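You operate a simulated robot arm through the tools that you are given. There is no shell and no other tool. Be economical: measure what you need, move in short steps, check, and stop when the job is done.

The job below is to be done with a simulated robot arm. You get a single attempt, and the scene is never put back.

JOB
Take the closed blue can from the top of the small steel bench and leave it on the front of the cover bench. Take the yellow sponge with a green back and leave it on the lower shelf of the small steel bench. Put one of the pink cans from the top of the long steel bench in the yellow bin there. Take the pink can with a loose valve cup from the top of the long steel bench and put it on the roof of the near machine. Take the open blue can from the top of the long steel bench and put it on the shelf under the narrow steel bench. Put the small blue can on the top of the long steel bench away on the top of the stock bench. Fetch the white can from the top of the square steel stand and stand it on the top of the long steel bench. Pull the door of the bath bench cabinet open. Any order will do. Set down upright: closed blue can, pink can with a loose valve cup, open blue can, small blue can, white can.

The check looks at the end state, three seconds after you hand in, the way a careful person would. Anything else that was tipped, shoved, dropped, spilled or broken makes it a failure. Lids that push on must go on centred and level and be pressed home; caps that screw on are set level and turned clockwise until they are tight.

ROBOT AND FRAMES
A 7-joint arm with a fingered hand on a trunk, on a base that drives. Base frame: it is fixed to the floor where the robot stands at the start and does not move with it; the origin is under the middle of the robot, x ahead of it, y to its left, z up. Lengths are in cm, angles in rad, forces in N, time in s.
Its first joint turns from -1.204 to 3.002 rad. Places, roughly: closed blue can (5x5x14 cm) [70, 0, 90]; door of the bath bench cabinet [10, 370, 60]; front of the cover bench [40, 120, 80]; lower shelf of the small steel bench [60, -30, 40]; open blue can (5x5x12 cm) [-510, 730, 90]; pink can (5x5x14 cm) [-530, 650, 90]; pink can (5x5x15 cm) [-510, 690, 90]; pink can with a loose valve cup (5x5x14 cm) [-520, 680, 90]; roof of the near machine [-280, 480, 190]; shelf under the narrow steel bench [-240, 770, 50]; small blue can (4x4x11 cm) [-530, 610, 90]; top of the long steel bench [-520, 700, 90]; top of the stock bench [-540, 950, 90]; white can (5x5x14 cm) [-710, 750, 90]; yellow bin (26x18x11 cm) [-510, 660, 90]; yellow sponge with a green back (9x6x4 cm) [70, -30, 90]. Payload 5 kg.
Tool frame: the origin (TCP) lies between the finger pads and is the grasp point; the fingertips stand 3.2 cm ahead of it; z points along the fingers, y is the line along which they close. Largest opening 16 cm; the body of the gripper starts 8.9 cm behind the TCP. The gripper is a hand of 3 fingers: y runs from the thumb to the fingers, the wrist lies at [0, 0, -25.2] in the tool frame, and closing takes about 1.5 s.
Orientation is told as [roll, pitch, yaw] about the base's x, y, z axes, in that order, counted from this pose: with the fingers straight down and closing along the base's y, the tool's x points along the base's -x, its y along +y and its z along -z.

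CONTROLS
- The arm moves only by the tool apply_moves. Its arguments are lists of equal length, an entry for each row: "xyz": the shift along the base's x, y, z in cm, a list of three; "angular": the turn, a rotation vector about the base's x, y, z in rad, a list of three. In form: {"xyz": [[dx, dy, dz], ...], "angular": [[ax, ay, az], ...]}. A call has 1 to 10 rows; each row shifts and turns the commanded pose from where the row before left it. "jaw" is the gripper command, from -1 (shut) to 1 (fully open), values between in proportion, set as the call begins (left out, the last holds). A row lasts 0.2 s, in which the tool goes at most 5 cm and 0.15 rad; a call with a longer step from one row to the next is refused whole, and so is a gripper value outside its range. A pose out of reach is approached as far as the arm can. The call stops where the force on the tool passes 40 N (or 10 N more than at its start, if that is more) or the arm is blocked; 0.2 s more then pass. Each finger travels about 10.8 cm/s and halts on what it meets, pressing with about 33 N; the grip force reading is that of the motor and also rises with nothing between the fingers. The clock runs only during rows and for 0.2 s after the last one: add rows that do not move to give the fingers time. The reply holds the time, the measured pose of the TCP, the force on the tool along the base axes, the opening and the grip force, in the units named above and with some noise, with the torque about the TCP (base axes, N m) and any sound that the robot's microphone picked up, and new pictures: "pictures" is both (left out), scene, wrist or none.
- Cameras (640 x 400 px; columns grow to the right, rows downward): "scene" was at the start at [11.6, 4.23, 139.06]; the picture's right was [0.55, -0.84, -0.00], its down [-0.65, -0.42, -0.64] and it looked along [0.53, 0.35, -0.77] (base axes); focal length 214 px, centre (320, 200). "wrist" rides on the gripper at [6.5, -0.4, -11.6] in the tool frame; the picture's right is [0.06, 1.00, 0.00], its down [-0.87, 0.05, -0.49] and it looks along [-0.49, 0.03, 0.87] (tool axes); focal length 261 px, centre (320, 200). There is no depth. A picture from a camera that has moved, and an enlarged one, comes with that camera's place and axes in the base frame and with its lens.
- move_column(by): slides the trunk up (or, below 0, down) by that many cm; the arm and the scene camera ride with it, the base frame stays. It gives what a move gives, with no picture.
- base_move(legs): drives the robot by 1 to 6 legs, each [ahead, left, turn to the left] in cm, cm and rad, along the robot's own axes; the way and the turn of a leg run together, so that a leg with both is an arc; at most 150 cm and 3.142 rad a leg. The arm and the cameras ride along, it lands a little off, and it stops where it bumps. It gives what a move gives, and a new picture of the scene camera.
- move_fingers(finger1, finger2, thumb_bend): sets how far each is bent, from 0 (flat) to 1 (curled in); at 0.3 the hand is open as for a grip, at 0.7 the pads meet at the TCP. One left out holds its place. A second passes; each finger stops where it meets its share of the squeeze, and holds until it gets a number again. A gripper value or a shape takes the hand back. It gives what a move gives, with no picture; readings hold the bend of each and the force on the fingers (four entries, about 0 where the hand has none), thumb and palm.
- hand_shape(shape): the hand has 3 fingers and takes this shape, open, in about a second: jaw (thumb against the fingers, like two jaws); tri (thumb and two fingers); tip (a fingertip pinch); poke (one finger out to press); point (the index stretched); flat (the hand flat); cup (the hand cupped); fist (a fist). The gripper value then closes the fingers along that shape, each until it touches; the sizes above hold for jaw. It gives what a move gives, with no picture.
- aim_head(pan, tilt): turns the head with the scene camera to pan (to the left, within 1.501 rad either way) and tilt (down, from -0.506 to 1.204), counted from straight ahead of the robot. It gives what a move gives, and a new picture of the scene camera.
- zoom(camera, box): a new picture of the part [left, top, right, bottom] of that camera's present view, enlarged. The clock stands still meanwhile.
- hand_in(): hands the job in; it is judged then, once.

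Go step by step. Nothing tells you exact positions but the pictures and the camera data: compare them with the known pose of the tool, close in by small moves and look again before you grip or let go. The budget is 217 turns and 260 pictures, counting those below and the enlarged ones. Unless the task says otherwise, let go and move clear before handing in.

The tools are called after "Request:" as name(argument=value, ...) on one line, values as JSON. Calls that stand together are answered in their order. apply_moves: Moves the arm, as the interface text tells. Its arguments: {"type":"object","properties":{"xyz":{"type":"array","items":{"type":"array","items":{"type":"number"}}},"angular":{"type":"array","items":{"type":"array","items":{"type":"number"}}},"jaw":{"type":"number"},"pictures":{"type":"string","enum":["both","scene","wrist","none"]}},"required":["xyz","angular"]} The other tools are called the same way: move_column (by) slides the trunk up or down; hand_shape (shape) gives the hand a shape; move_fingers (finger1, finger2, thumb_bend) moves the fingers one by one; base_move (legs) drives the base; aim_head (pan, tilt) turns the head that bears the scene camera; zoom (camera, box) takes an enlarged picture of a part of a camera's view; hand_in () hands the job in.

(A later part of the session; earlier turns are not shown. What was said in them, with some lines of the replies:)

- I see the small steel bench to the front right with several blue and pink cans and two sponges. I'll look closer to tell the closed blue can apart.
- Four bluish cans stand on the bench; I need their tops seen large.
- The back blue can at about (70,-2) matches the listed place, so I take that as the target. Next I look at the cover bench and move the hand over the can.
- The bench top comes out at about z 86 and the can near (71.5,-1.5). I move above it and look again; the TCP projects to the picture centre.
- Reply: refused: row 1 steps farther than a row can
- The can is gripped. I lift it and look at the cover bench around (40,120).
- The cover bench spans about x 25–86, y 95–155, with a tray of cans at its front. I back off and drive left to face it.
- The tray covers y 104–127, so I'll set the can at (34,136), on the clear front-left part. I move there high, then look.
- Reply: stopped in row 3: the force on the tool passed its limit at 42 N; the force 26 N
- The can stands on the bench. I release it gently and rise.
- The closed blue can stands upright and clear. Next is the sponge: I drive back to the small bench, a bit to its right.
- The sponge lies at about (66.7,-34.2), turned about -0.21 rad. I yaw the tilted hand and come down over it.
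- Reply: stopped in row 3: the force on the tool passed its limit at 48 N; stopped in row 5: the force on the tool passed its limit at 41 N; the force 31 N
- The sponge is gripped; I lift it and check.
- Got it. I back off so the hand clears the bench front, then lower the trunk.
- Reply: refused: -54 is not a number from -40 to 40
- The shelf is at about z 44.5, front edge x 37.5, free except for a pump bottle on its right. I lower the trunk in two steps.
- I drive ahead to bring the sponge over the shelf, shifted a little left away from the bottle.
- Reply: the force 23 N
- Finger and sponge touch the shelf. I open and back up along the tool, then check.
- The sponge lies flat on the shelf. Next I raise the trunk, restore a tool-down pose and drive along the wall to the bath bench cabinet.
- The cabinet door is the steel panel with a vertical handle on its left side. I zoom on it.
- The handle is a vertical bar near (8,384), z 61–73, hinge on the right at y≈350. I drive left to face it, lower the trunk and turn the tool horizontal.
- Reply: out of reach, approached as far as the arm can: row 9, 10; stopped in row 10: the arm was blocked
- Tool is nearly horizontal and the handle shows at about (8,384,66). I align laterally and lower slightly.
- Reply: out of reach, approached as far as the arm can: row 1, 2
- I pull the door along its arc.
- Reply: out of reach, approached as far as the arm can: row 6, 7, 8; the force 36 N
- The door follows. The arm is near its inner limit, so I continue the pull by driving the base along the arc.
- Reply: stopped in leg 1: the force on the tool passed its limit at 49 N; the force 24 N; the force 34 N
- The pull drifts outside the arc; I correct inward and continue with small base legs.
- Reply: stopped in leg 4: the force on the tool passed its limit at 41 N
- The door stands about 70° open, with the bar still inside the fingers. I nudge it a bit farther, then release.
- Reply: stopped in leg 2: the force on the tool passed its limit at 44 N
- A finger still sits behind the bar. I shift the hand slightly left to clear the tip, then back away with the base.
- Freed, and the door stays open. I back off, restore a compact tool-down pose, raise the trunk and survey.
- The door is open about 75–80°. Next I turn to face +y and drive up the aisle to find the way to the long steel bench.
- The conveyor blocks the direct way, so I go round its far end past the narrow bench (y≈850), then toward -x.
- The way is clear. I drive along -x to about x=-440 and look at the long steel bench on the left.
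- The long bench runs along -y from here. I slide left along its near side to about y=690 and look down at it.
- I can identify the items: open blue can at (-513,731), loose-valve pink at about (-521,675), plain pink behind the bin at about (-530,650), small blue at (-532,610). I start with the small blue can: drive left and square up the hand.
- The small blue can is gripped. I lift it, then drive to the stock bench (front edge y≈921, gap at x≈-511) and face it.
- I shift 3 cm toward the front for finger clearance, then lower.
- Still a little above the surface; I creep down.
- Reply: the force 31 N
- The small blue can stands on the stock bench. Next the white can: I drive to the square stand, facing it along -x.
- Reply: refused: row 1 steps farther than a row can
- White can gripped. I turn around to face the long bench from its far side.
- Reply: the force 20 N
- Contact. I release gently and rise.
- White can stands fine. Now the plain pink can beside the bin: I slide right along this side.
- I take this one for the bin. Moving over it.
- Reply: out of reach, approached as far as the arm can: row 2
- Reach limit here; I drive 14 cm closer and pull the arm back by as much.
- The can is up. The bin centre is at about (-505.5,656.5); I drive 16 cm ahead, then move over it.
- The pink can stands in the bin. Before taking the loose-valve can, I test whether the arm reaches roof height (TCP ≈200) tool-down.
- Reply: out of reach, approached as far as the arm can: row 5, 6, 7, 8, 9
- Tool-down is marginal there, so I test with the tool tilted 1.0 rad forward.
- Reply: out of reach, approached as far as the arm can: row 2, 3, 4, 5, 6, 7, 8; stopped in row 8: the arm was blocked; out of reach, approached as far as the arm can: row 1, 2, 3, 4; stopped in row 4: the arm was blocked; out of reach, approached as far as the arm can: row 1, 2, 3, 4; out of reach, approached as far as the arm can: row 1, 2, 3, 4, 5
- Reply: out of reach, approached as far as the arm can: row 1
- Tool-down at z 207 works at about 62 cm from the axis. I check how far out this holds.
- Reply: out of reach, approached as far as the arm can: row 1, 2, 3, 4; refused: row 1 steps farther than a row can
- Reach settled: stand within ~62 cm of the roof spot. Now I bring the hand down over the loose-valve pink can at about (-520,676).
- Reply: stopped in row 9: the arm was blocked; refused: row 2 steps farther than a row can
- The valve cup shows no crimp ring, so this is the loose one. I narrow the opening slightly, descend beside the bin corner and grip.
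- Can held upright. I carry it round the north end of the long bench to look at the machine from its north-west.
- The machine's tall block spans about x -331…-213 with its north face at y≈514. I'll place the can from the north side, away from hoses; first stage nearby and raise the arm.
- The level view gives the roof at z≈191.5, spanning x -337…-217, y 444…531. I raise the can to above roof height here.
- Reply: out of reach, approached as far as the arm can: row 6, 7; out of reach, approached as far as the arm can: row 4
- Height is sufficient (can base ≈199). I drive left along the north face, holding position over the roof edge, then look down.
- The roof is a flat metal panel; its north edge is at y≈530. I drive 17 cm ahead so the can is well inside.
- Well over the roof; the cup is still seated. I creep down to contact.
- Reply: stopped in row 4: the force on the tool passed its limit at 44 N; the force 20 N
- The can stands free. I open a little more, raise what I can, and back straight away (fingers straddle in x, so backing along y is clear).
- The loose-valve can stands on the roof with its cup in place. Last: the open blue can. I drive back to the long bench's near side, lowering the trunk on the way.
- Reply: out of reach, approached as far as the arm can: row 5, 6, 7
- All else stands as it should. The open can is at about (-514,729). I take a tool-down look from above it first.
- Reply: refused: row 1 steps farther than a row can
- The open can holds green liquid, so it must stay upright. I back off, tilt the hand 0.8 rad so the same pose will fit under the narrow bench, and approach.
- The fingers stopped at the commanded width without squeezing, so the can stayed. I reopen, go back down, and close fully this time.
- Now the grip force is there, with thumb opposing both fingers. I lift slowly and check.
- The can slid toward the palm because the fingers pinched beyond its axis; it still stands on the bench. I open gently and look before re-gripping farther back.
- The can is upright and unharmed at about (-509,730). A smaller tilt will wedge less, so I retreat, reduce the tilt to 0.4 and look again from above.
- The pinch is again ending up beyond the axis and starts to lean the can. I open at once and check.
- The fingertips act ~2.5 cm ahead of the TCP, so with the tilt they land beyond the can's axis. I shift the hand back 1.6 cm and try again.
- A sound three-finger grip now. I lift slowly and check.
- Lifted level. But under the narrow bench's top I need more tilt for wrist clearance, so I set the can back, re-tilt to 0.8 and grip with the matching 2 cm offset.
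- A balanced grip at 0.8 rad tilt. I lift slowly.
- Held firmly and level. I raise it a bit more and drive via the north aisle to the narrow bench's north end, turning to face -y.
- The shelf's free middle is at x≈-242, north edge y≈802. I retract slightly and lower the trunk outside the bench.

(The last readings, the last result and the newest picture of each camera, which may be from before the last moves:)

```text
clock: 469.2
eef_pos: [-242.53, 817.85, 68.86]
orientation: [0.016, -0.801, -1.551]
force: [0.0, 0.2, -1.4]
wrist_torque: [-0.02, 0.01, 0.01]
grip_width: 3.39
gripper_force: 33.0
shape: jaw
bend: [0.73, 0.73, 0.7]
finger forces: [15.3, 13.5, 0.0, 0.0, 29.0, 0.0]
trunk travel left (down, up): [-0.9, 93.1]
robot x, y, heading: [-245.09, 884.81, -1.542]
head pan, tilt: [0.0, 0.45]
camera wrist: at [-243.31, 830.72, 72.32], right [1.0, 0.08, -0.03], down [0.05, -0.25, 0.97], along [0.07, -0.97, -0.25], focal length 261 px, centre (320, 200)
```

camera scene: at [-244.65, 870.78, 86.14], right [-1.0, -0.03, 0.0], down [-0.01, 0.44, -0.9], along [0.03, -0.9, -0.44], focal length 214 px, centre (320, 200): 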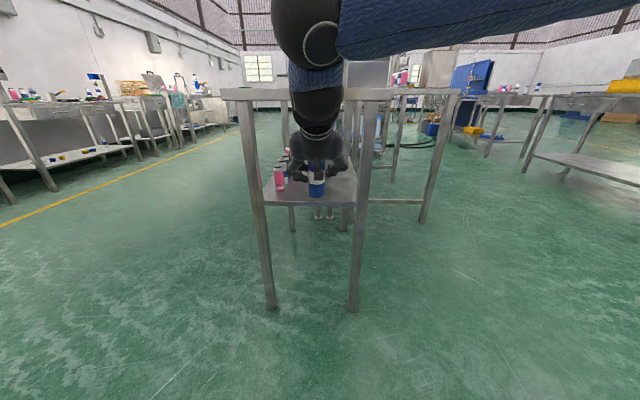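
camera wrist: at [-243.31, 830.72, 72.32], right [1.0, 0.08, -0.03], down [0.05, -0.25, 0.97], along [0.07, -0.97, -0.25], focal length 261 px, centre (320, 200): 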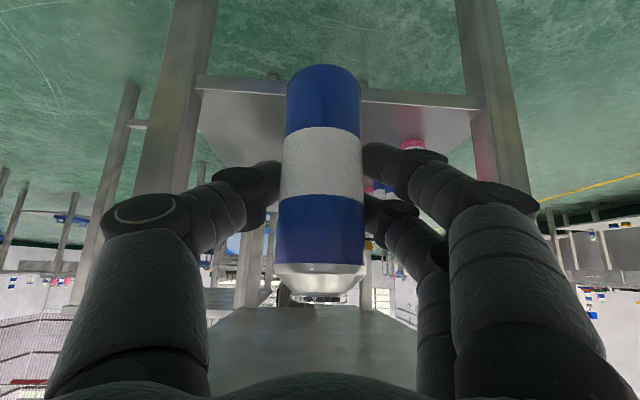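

Shelf z comes out at about 51. I lower the hand to z 63, then drive 19 cm in between the legs.

Request:
apply_moves(xyz=[[0.8, 0, -2], [0.7, 0, -2], [0, 0, -2], [0, 0, 0]], angular=[[0, 0, 0], [0, 0, 0], [0, 0, 0], [0, 0, 0]], pictures="none")

Request:
base_move(legs=[[10, 0, 0]])

Request:
apply_moves(xyz=[[0, 0, 0]], angular=[[0, 0, 0]], pictures="wrist")

```text
clock: 470.2
eef_pos: [-240.73, 817.76, 62.89]
orientation: [0.018, -0.802, -1.551]
force: [-0.6, 0.1, -0.8]
wrist_torque: [0.02, 0.01, 0.01]
grip_width: 3.4
gripper_force: 32.7
shape: jaw
bend: [0.73, 0.73, 0.7]
finger forces: [15.4, 13.4, 0.0, 0.1, 29.0, 0.0]
trunk travel left (down, up): [-0.9, 93.1]
robot x, y, heading: [-245.14, 884.87, -1.545]
head pan, tilt: [0.0, 0.45]
```

```text
clock: 471.3
eef_pos: [-240.14, 807.62, 63.06]
orientation: [0.019, -0.802, -1.548]
force: [0.3, -0.2, -2.5]
wrist_torque: [0.03, 0.01, 0.0]
grip_width: 3.4
gripper_force: 32.5
shape: jaw
bend: [0.73, 0.73, 0.7]
finger forces: [15.5, 13.4, 0.1, 0.1, 29.0, 0.1]
trunk travel left (down, up): [-0.9, 93.1]
robot x, y, heading: [-244.85, 874.98, -1.535]
head pan, tilt: [0.0, 0.45]
camera scene: at [-244.28, 860.68, 86.15], right [-1.0, -0.03, 0.0], down [-0.01, 0.44, -0.9], along [0.03, -0.9, -0.44], focal length 214 px, centre (320, 200)
```

scene: 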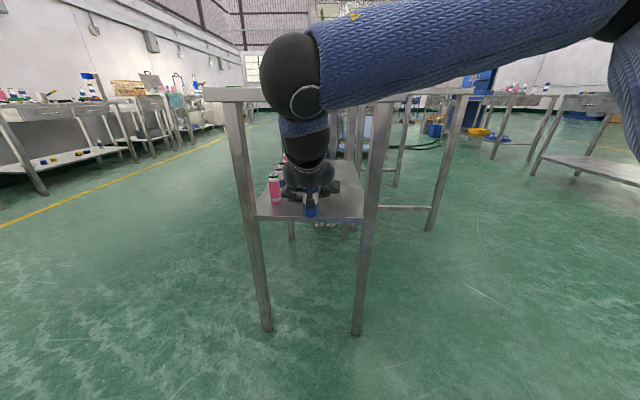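

```text
clock: 471.7
eef_pos: [-240.16, 807.62, 63.01]
orientation: [0.019, -0.801, -1.548]
force: [-1.0, -0.2, -1.1]
wrist_torque: [0.04, 0.01, -0.02]
grip_width: 3.39
gripper_force: 32.9
shape: jaw
bend: [0.73, 0.73, 0.7]
finger forces: [15.5, 13.4, 0.0, 0.0, 29.0, 0.0]
trunk travel left (down, up): [-0.9, 93.1]
robot x, y, heading: [-244.86, 874.82, -1.541]
head pan, tilt: [0.0, 0.45]
camera wrist: at [-241.07, 820.51, 66.32], right [1.0, 0.08, -0.03], down [0.05, -0.25, 0.97], along [0.07, -0.96, -0.25], focal length 261 px, centre (320, 200)
```

wrist: 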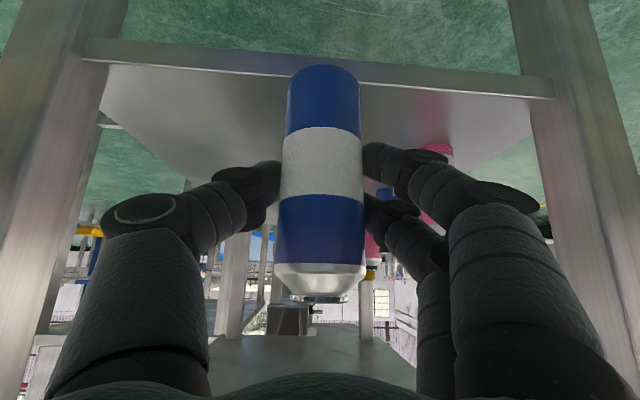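

Request:
base_move(legs=[[4.5, 0, 0], [4, 0, 0]])

Request:
apply_moves(xyz=[[0, 0, -0.8], [0, 0, -0.5], [0, 0, 0]], angular=[[0, 0, 0], [0, 0, 0], [0, 0, 0]], pictures="wrist")

```text
clock: 473.1
eef_pos: [-239.96, 799.19, 62.96]
orientation: [0.02, -0.801, -1.551]
force: [-0.1, -0.1, -2.2]
wrist_torque: [0.01, -0.03, -0.03]
grip_width: 3.39
gripper_force: 33.0
shape: jaw
bend: [0.73, 0.73, 0.7]
finger forces: [15.5, 13.4, 0.0, 0.0, 29.2, 0.0]
trunk travel left (down, up): [-0.9, 93.1]
robot x, y, heading: [-244.86, 866.14, -1.534]
head pan, tilt: [0.0, 0.45]
camera scene: at [-244.04, 852.22, 86.15], right [-1.0, -0.03, 0.0], down [-0.01, 0.44, -0.9], along [0.03, -0.9, -0.44], focal length 214 px, centre (320, 200)
```

scene: 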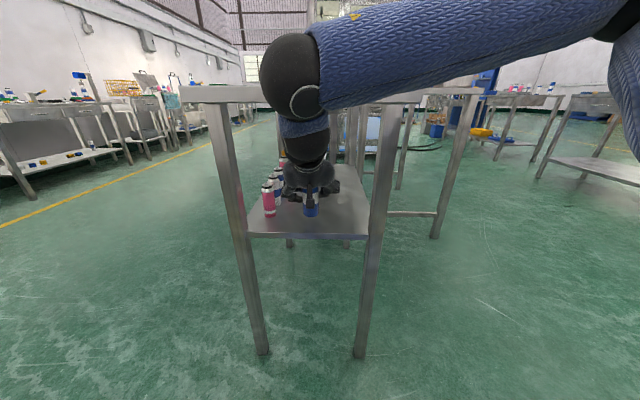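

```text
clock: 473.9
eef_pos: [-240.02, 799.23, 61.62]
orientation: [0.018, -0.802, -1.55]
force: [-0.3, -0.3, -1.3]
wrist_torque: [0.01, 0.03, 0.0]
grip_width: 3.37
gripper_force: 32.7
shape: jaw
bend: [0.73, 0.73, 0.7]
finger forces: [15.4, 13.5, 0.1, 0.0, 29.0, 0.0]
trunk travel left (down, up): [-0.9, 93.1]
robot x, y, heading: [-244.81, 866.59, -1.541]
head pan, tilt: [0.0, 0.45]
camera wrist: at [-240.94, 812.02, 65.04], right [1.0, 0.08, -0.03], down [0.05, -0.25, 0.97], along [0.07, -0.97, -0.25], focal length 261 px, centre (320, 200)
```

wrist: 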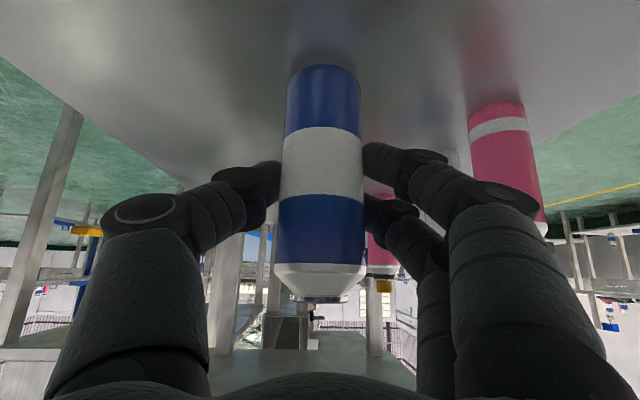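

Request:
apply_moves(xyz=[[0, 0, -0.4], [0, 0, -0.3], [0, 0, -0.3], [0, 0, 0]], angular=[[0, 0, 0], [0, 0, 0], [0, 0, 0], [0, 0, 0]], pictures="none")

Request:
apply_moves(xyz=[[0, 0, -0.3], [0, 0, -0.3], [0, 0, 0]], angular=[[0, 0, 0], [0, 0, 0], [0, 0, 0]], pictures="none")

```text
clock: 474.9
eef_pos: [-240.1, 799.21, 60.96]
orientation: [0.022, -0.806, -1.55]
force: [-1.6, -8.2, 31.5]
wrist_torque: [-0.37, -0.1, -0.08]
grip_width: 3.41
gripper_force: 33.3
shape: jaw
bend: [0.73, 0.73, 0.71]
finger forces: [18.9, 16.7, 0.0, 0.0, 35.0, 0.0]
trunk travel left (down, up): [-0.9, 93.1]
robot x, y, heading: [-244.31, 866.63, -1.538]
head pan, tilt: [0.0, 0.45]
```

```text
clock: 475.3
eef_pos: [-240.08, 799.07, 60.91]
orientation: [0.022, -0.81, -1.553]
force: [-2.2, 2.1, 20.2]
wrist_torque: [-0.04, -0.02, 0.01]
grip_width: 3.47
gripper_force: 33.4
shape: jaw
bend: [0.74, 0.73, 0.71]
finger forces: [20.2, 15.8, 0.0, 0.1, 36.0, 0.0]
trunk travel left (down, up): [-0.9, 93.1]
robot x, y, heading: [-244.5, 866.77, -1.538]
head pan, tilt: [0.0, 0.45]
stopped in row 1: the force on the tool passed its limit at 45 N (the readings are from after the stop); the commanded pose is now the measured one
```

Contact with the shelf at TCP 61. I ease the pressure and open a little.

Request:
apply_moves(xyz=[[0, 0, 0.1], [0, 0, 0]], angular=[[0, 0, 0], [0, 0, 0]], pictures="none")

Request:
apply_moves(xyz=[[0, 0, 0], [0, 0, 0], [0, 0, 0], [0, 0, 0]], angular=[[0, 0, 0], [0, 0, 0], [0, 0, 0], [0, 0, 0]], jaw=0.0, pictures="wrist")

```text
clock: 475.9
eef_pos: [-240.11, 799.03, 60.91]
orientation: [0.023, -0.809, -1.553]
force: [-2.9, 0.7, 22.8]
wrist_torque: [-0.1, -0.03, 0.02]
grip_width: 3.5
gripper_force: 32.7
shape: jaw
bend: [0.74, 0.73, 0.71]
finger forces: [20.3, 15.9, 0.0, 0.0, 36.1, 0.0]
trunk travel left (down, up): [-0.9, 93.1]
robot x, y, heading: [-244.9, 866.37, -1.54]
head pan, tilt: [0.0, 0.45]
```

```text
clock: 476.9
eef_pos: [-240.14, 799.13, 60.87]
orientation: [0.023, -0.804, -1.553]
force: [-0.9, 0.4, -0.2]
wrist_torque: [0.03, -0.01, -0.01]
grip_width: 7.94
gripper_force: 0.1
shape: jaw
bend: [0.72, 0.72, 0.7]
finger forces: [0.0, 0.0, 0.0, 0.0, 0.1, 0.1]
trunk travel left (down, up): [-0.9, 93.1]
robot x, y, heading: [-244.42, 866.33, -1.545]
head pan, tilt: [0.0, 0.45]
camera wrist: at [-240.94, 811.99, 64.1], right [1.0, 0.08, -0.03], down [0.05, -0.25, 0.97], along [0.07, -0.97, -0.25], focal length 261 px, centre (320, 200)
```

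wrist: 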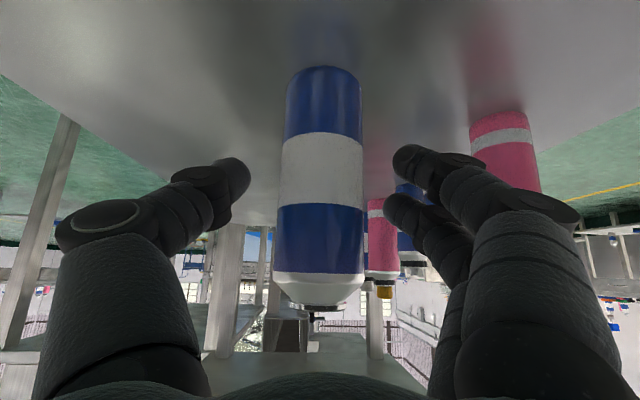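

It stands free. I back straight out with the base and check.

Request:
base_move(legs=[[-20, 0, 0]])

Request:
zoom(camera="scene", box=[220, 90, 420, 240])

Request:
apply_moves(xyz=[[0, 0, 0]], angular=[[0, 0, 0]], pictures="wrist")

```text
clock: 478.5
eef_pos: [-240.84, 819.16, 60.77]
orientation: [0.021, -0.807, -1.553]
force: [-0.3, 0.7, -0.5]
wrist_torque: [0.01, -0.02, 0.02]
grip_width: 7.92
gripper_force: 0.1
shape: jaw
bend: [0.72, 0.72, 0.7]
finger forces: [0.1, 0.0, 0.0, 0.0, 0.0, 0.1]
trunk travel left (down, up): [-0.9, 93.1]
robot x, y, heading: [-245.07, 886.35, -1.54]
head pan, tilt: [0.0, 0.45]
camera scene: at [-244.67, 872.18, 86.15], right [-1.0, -0.03, 0.0], down [-0.01, 0.44, -0.9], along [0.03, -0.9, -0.44], focal length 214 px, centre (320, 200)
```

scene: 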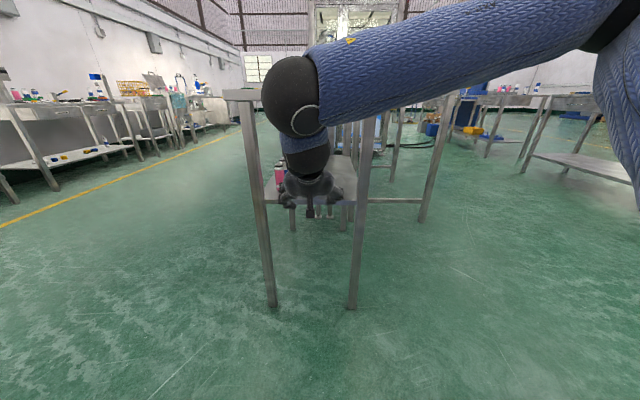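

```text
2.67 times, centred on (320, 165) of scene
camera zoom: at [-244.67, 872.18, 86.15], right [-1.0, -0.03, 0.0], down [-0.01, 0.44, -0.9], along [0.03, -0.9, -0.44], focal length 572 px, centre (320, 293)
```

zoom: 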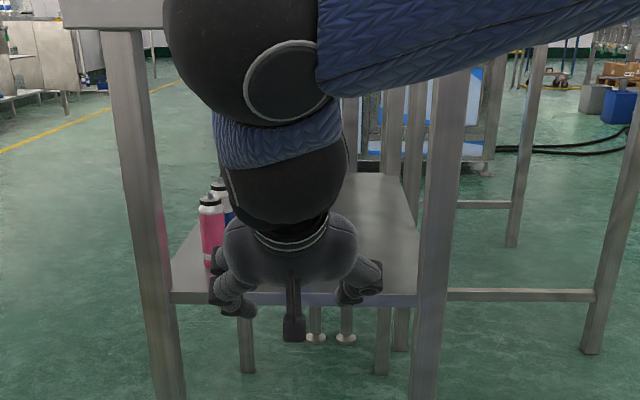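

```text
clock: 478.9
eef_pos: [-240.78, 819.15, 60.86]
orientation: [0.019, -0.807, -1.551]
force: [0.4, 0.5, -0.3]
wrist_torque: [0.0, 0.02, -0.01]
grip_width: 7.93
gripper_force: 0.1
shape: jaw
bend: [0.72, 0.72, 0.7]
finger forces: [0.0, 0.1, 0.0, 0.0, 0.0, 0.0]
trunk travel left (down, up): [-0.9, 93.1]
robot x, y, heading: [-245.07, 886.54, -1.544]
head pan, tilt: [0.0, 0.45]
camera wrist: at [-241.59, 831.98, 64.12], right [1.0, 0.08, -0.03], down [0.05, -0.25, 0.97], along [0.07, -0.97, -0.25], focal length 261 px, centre (320, 200)
```

wrist: 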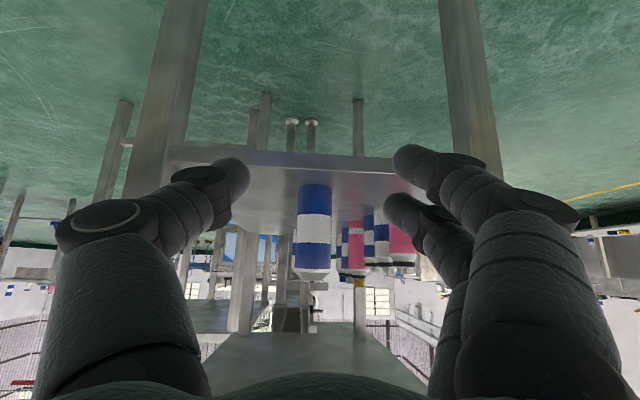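

Everything asked has been placed and the hand is clear of the bench; I hand in.

Request:
hand_in()

```text
The job is handed in.
```

All eight parts of the job are done and handed in. I checked each can and the sponge with the cameras right after letting go of it, and each stayed where I put it.

- **Closed blue can:** it stands upright on the front of the cover bench, left of the tray. Two blue cans on the small steel bench looked alike, so I took the one at the listed place.
- **Yellow sponge:** it lies flat on the lower shelf of the small steel bench.
- **Pink can in the bin:** it is in the yellow bin. I used the uncapped can that stood behind it.
- **Pink can with the loose valve cup:** it stands on the roof of the near machine with its cup still seated.
- **Open blue can:** it stands upright on the shelf under the narrow steel bench. It holds liquid, and it slid a few centimetres and leaned briefly on the long bench before I had a good grip. I saw no spill.
- **Small blue can:** it stands on the top of the stock bench.
- **White can:** it stands on the top of the long steel bench.
- **Bath bench cabinet door:** it is open about 75–80 degrees. I last saw it just after opening it.
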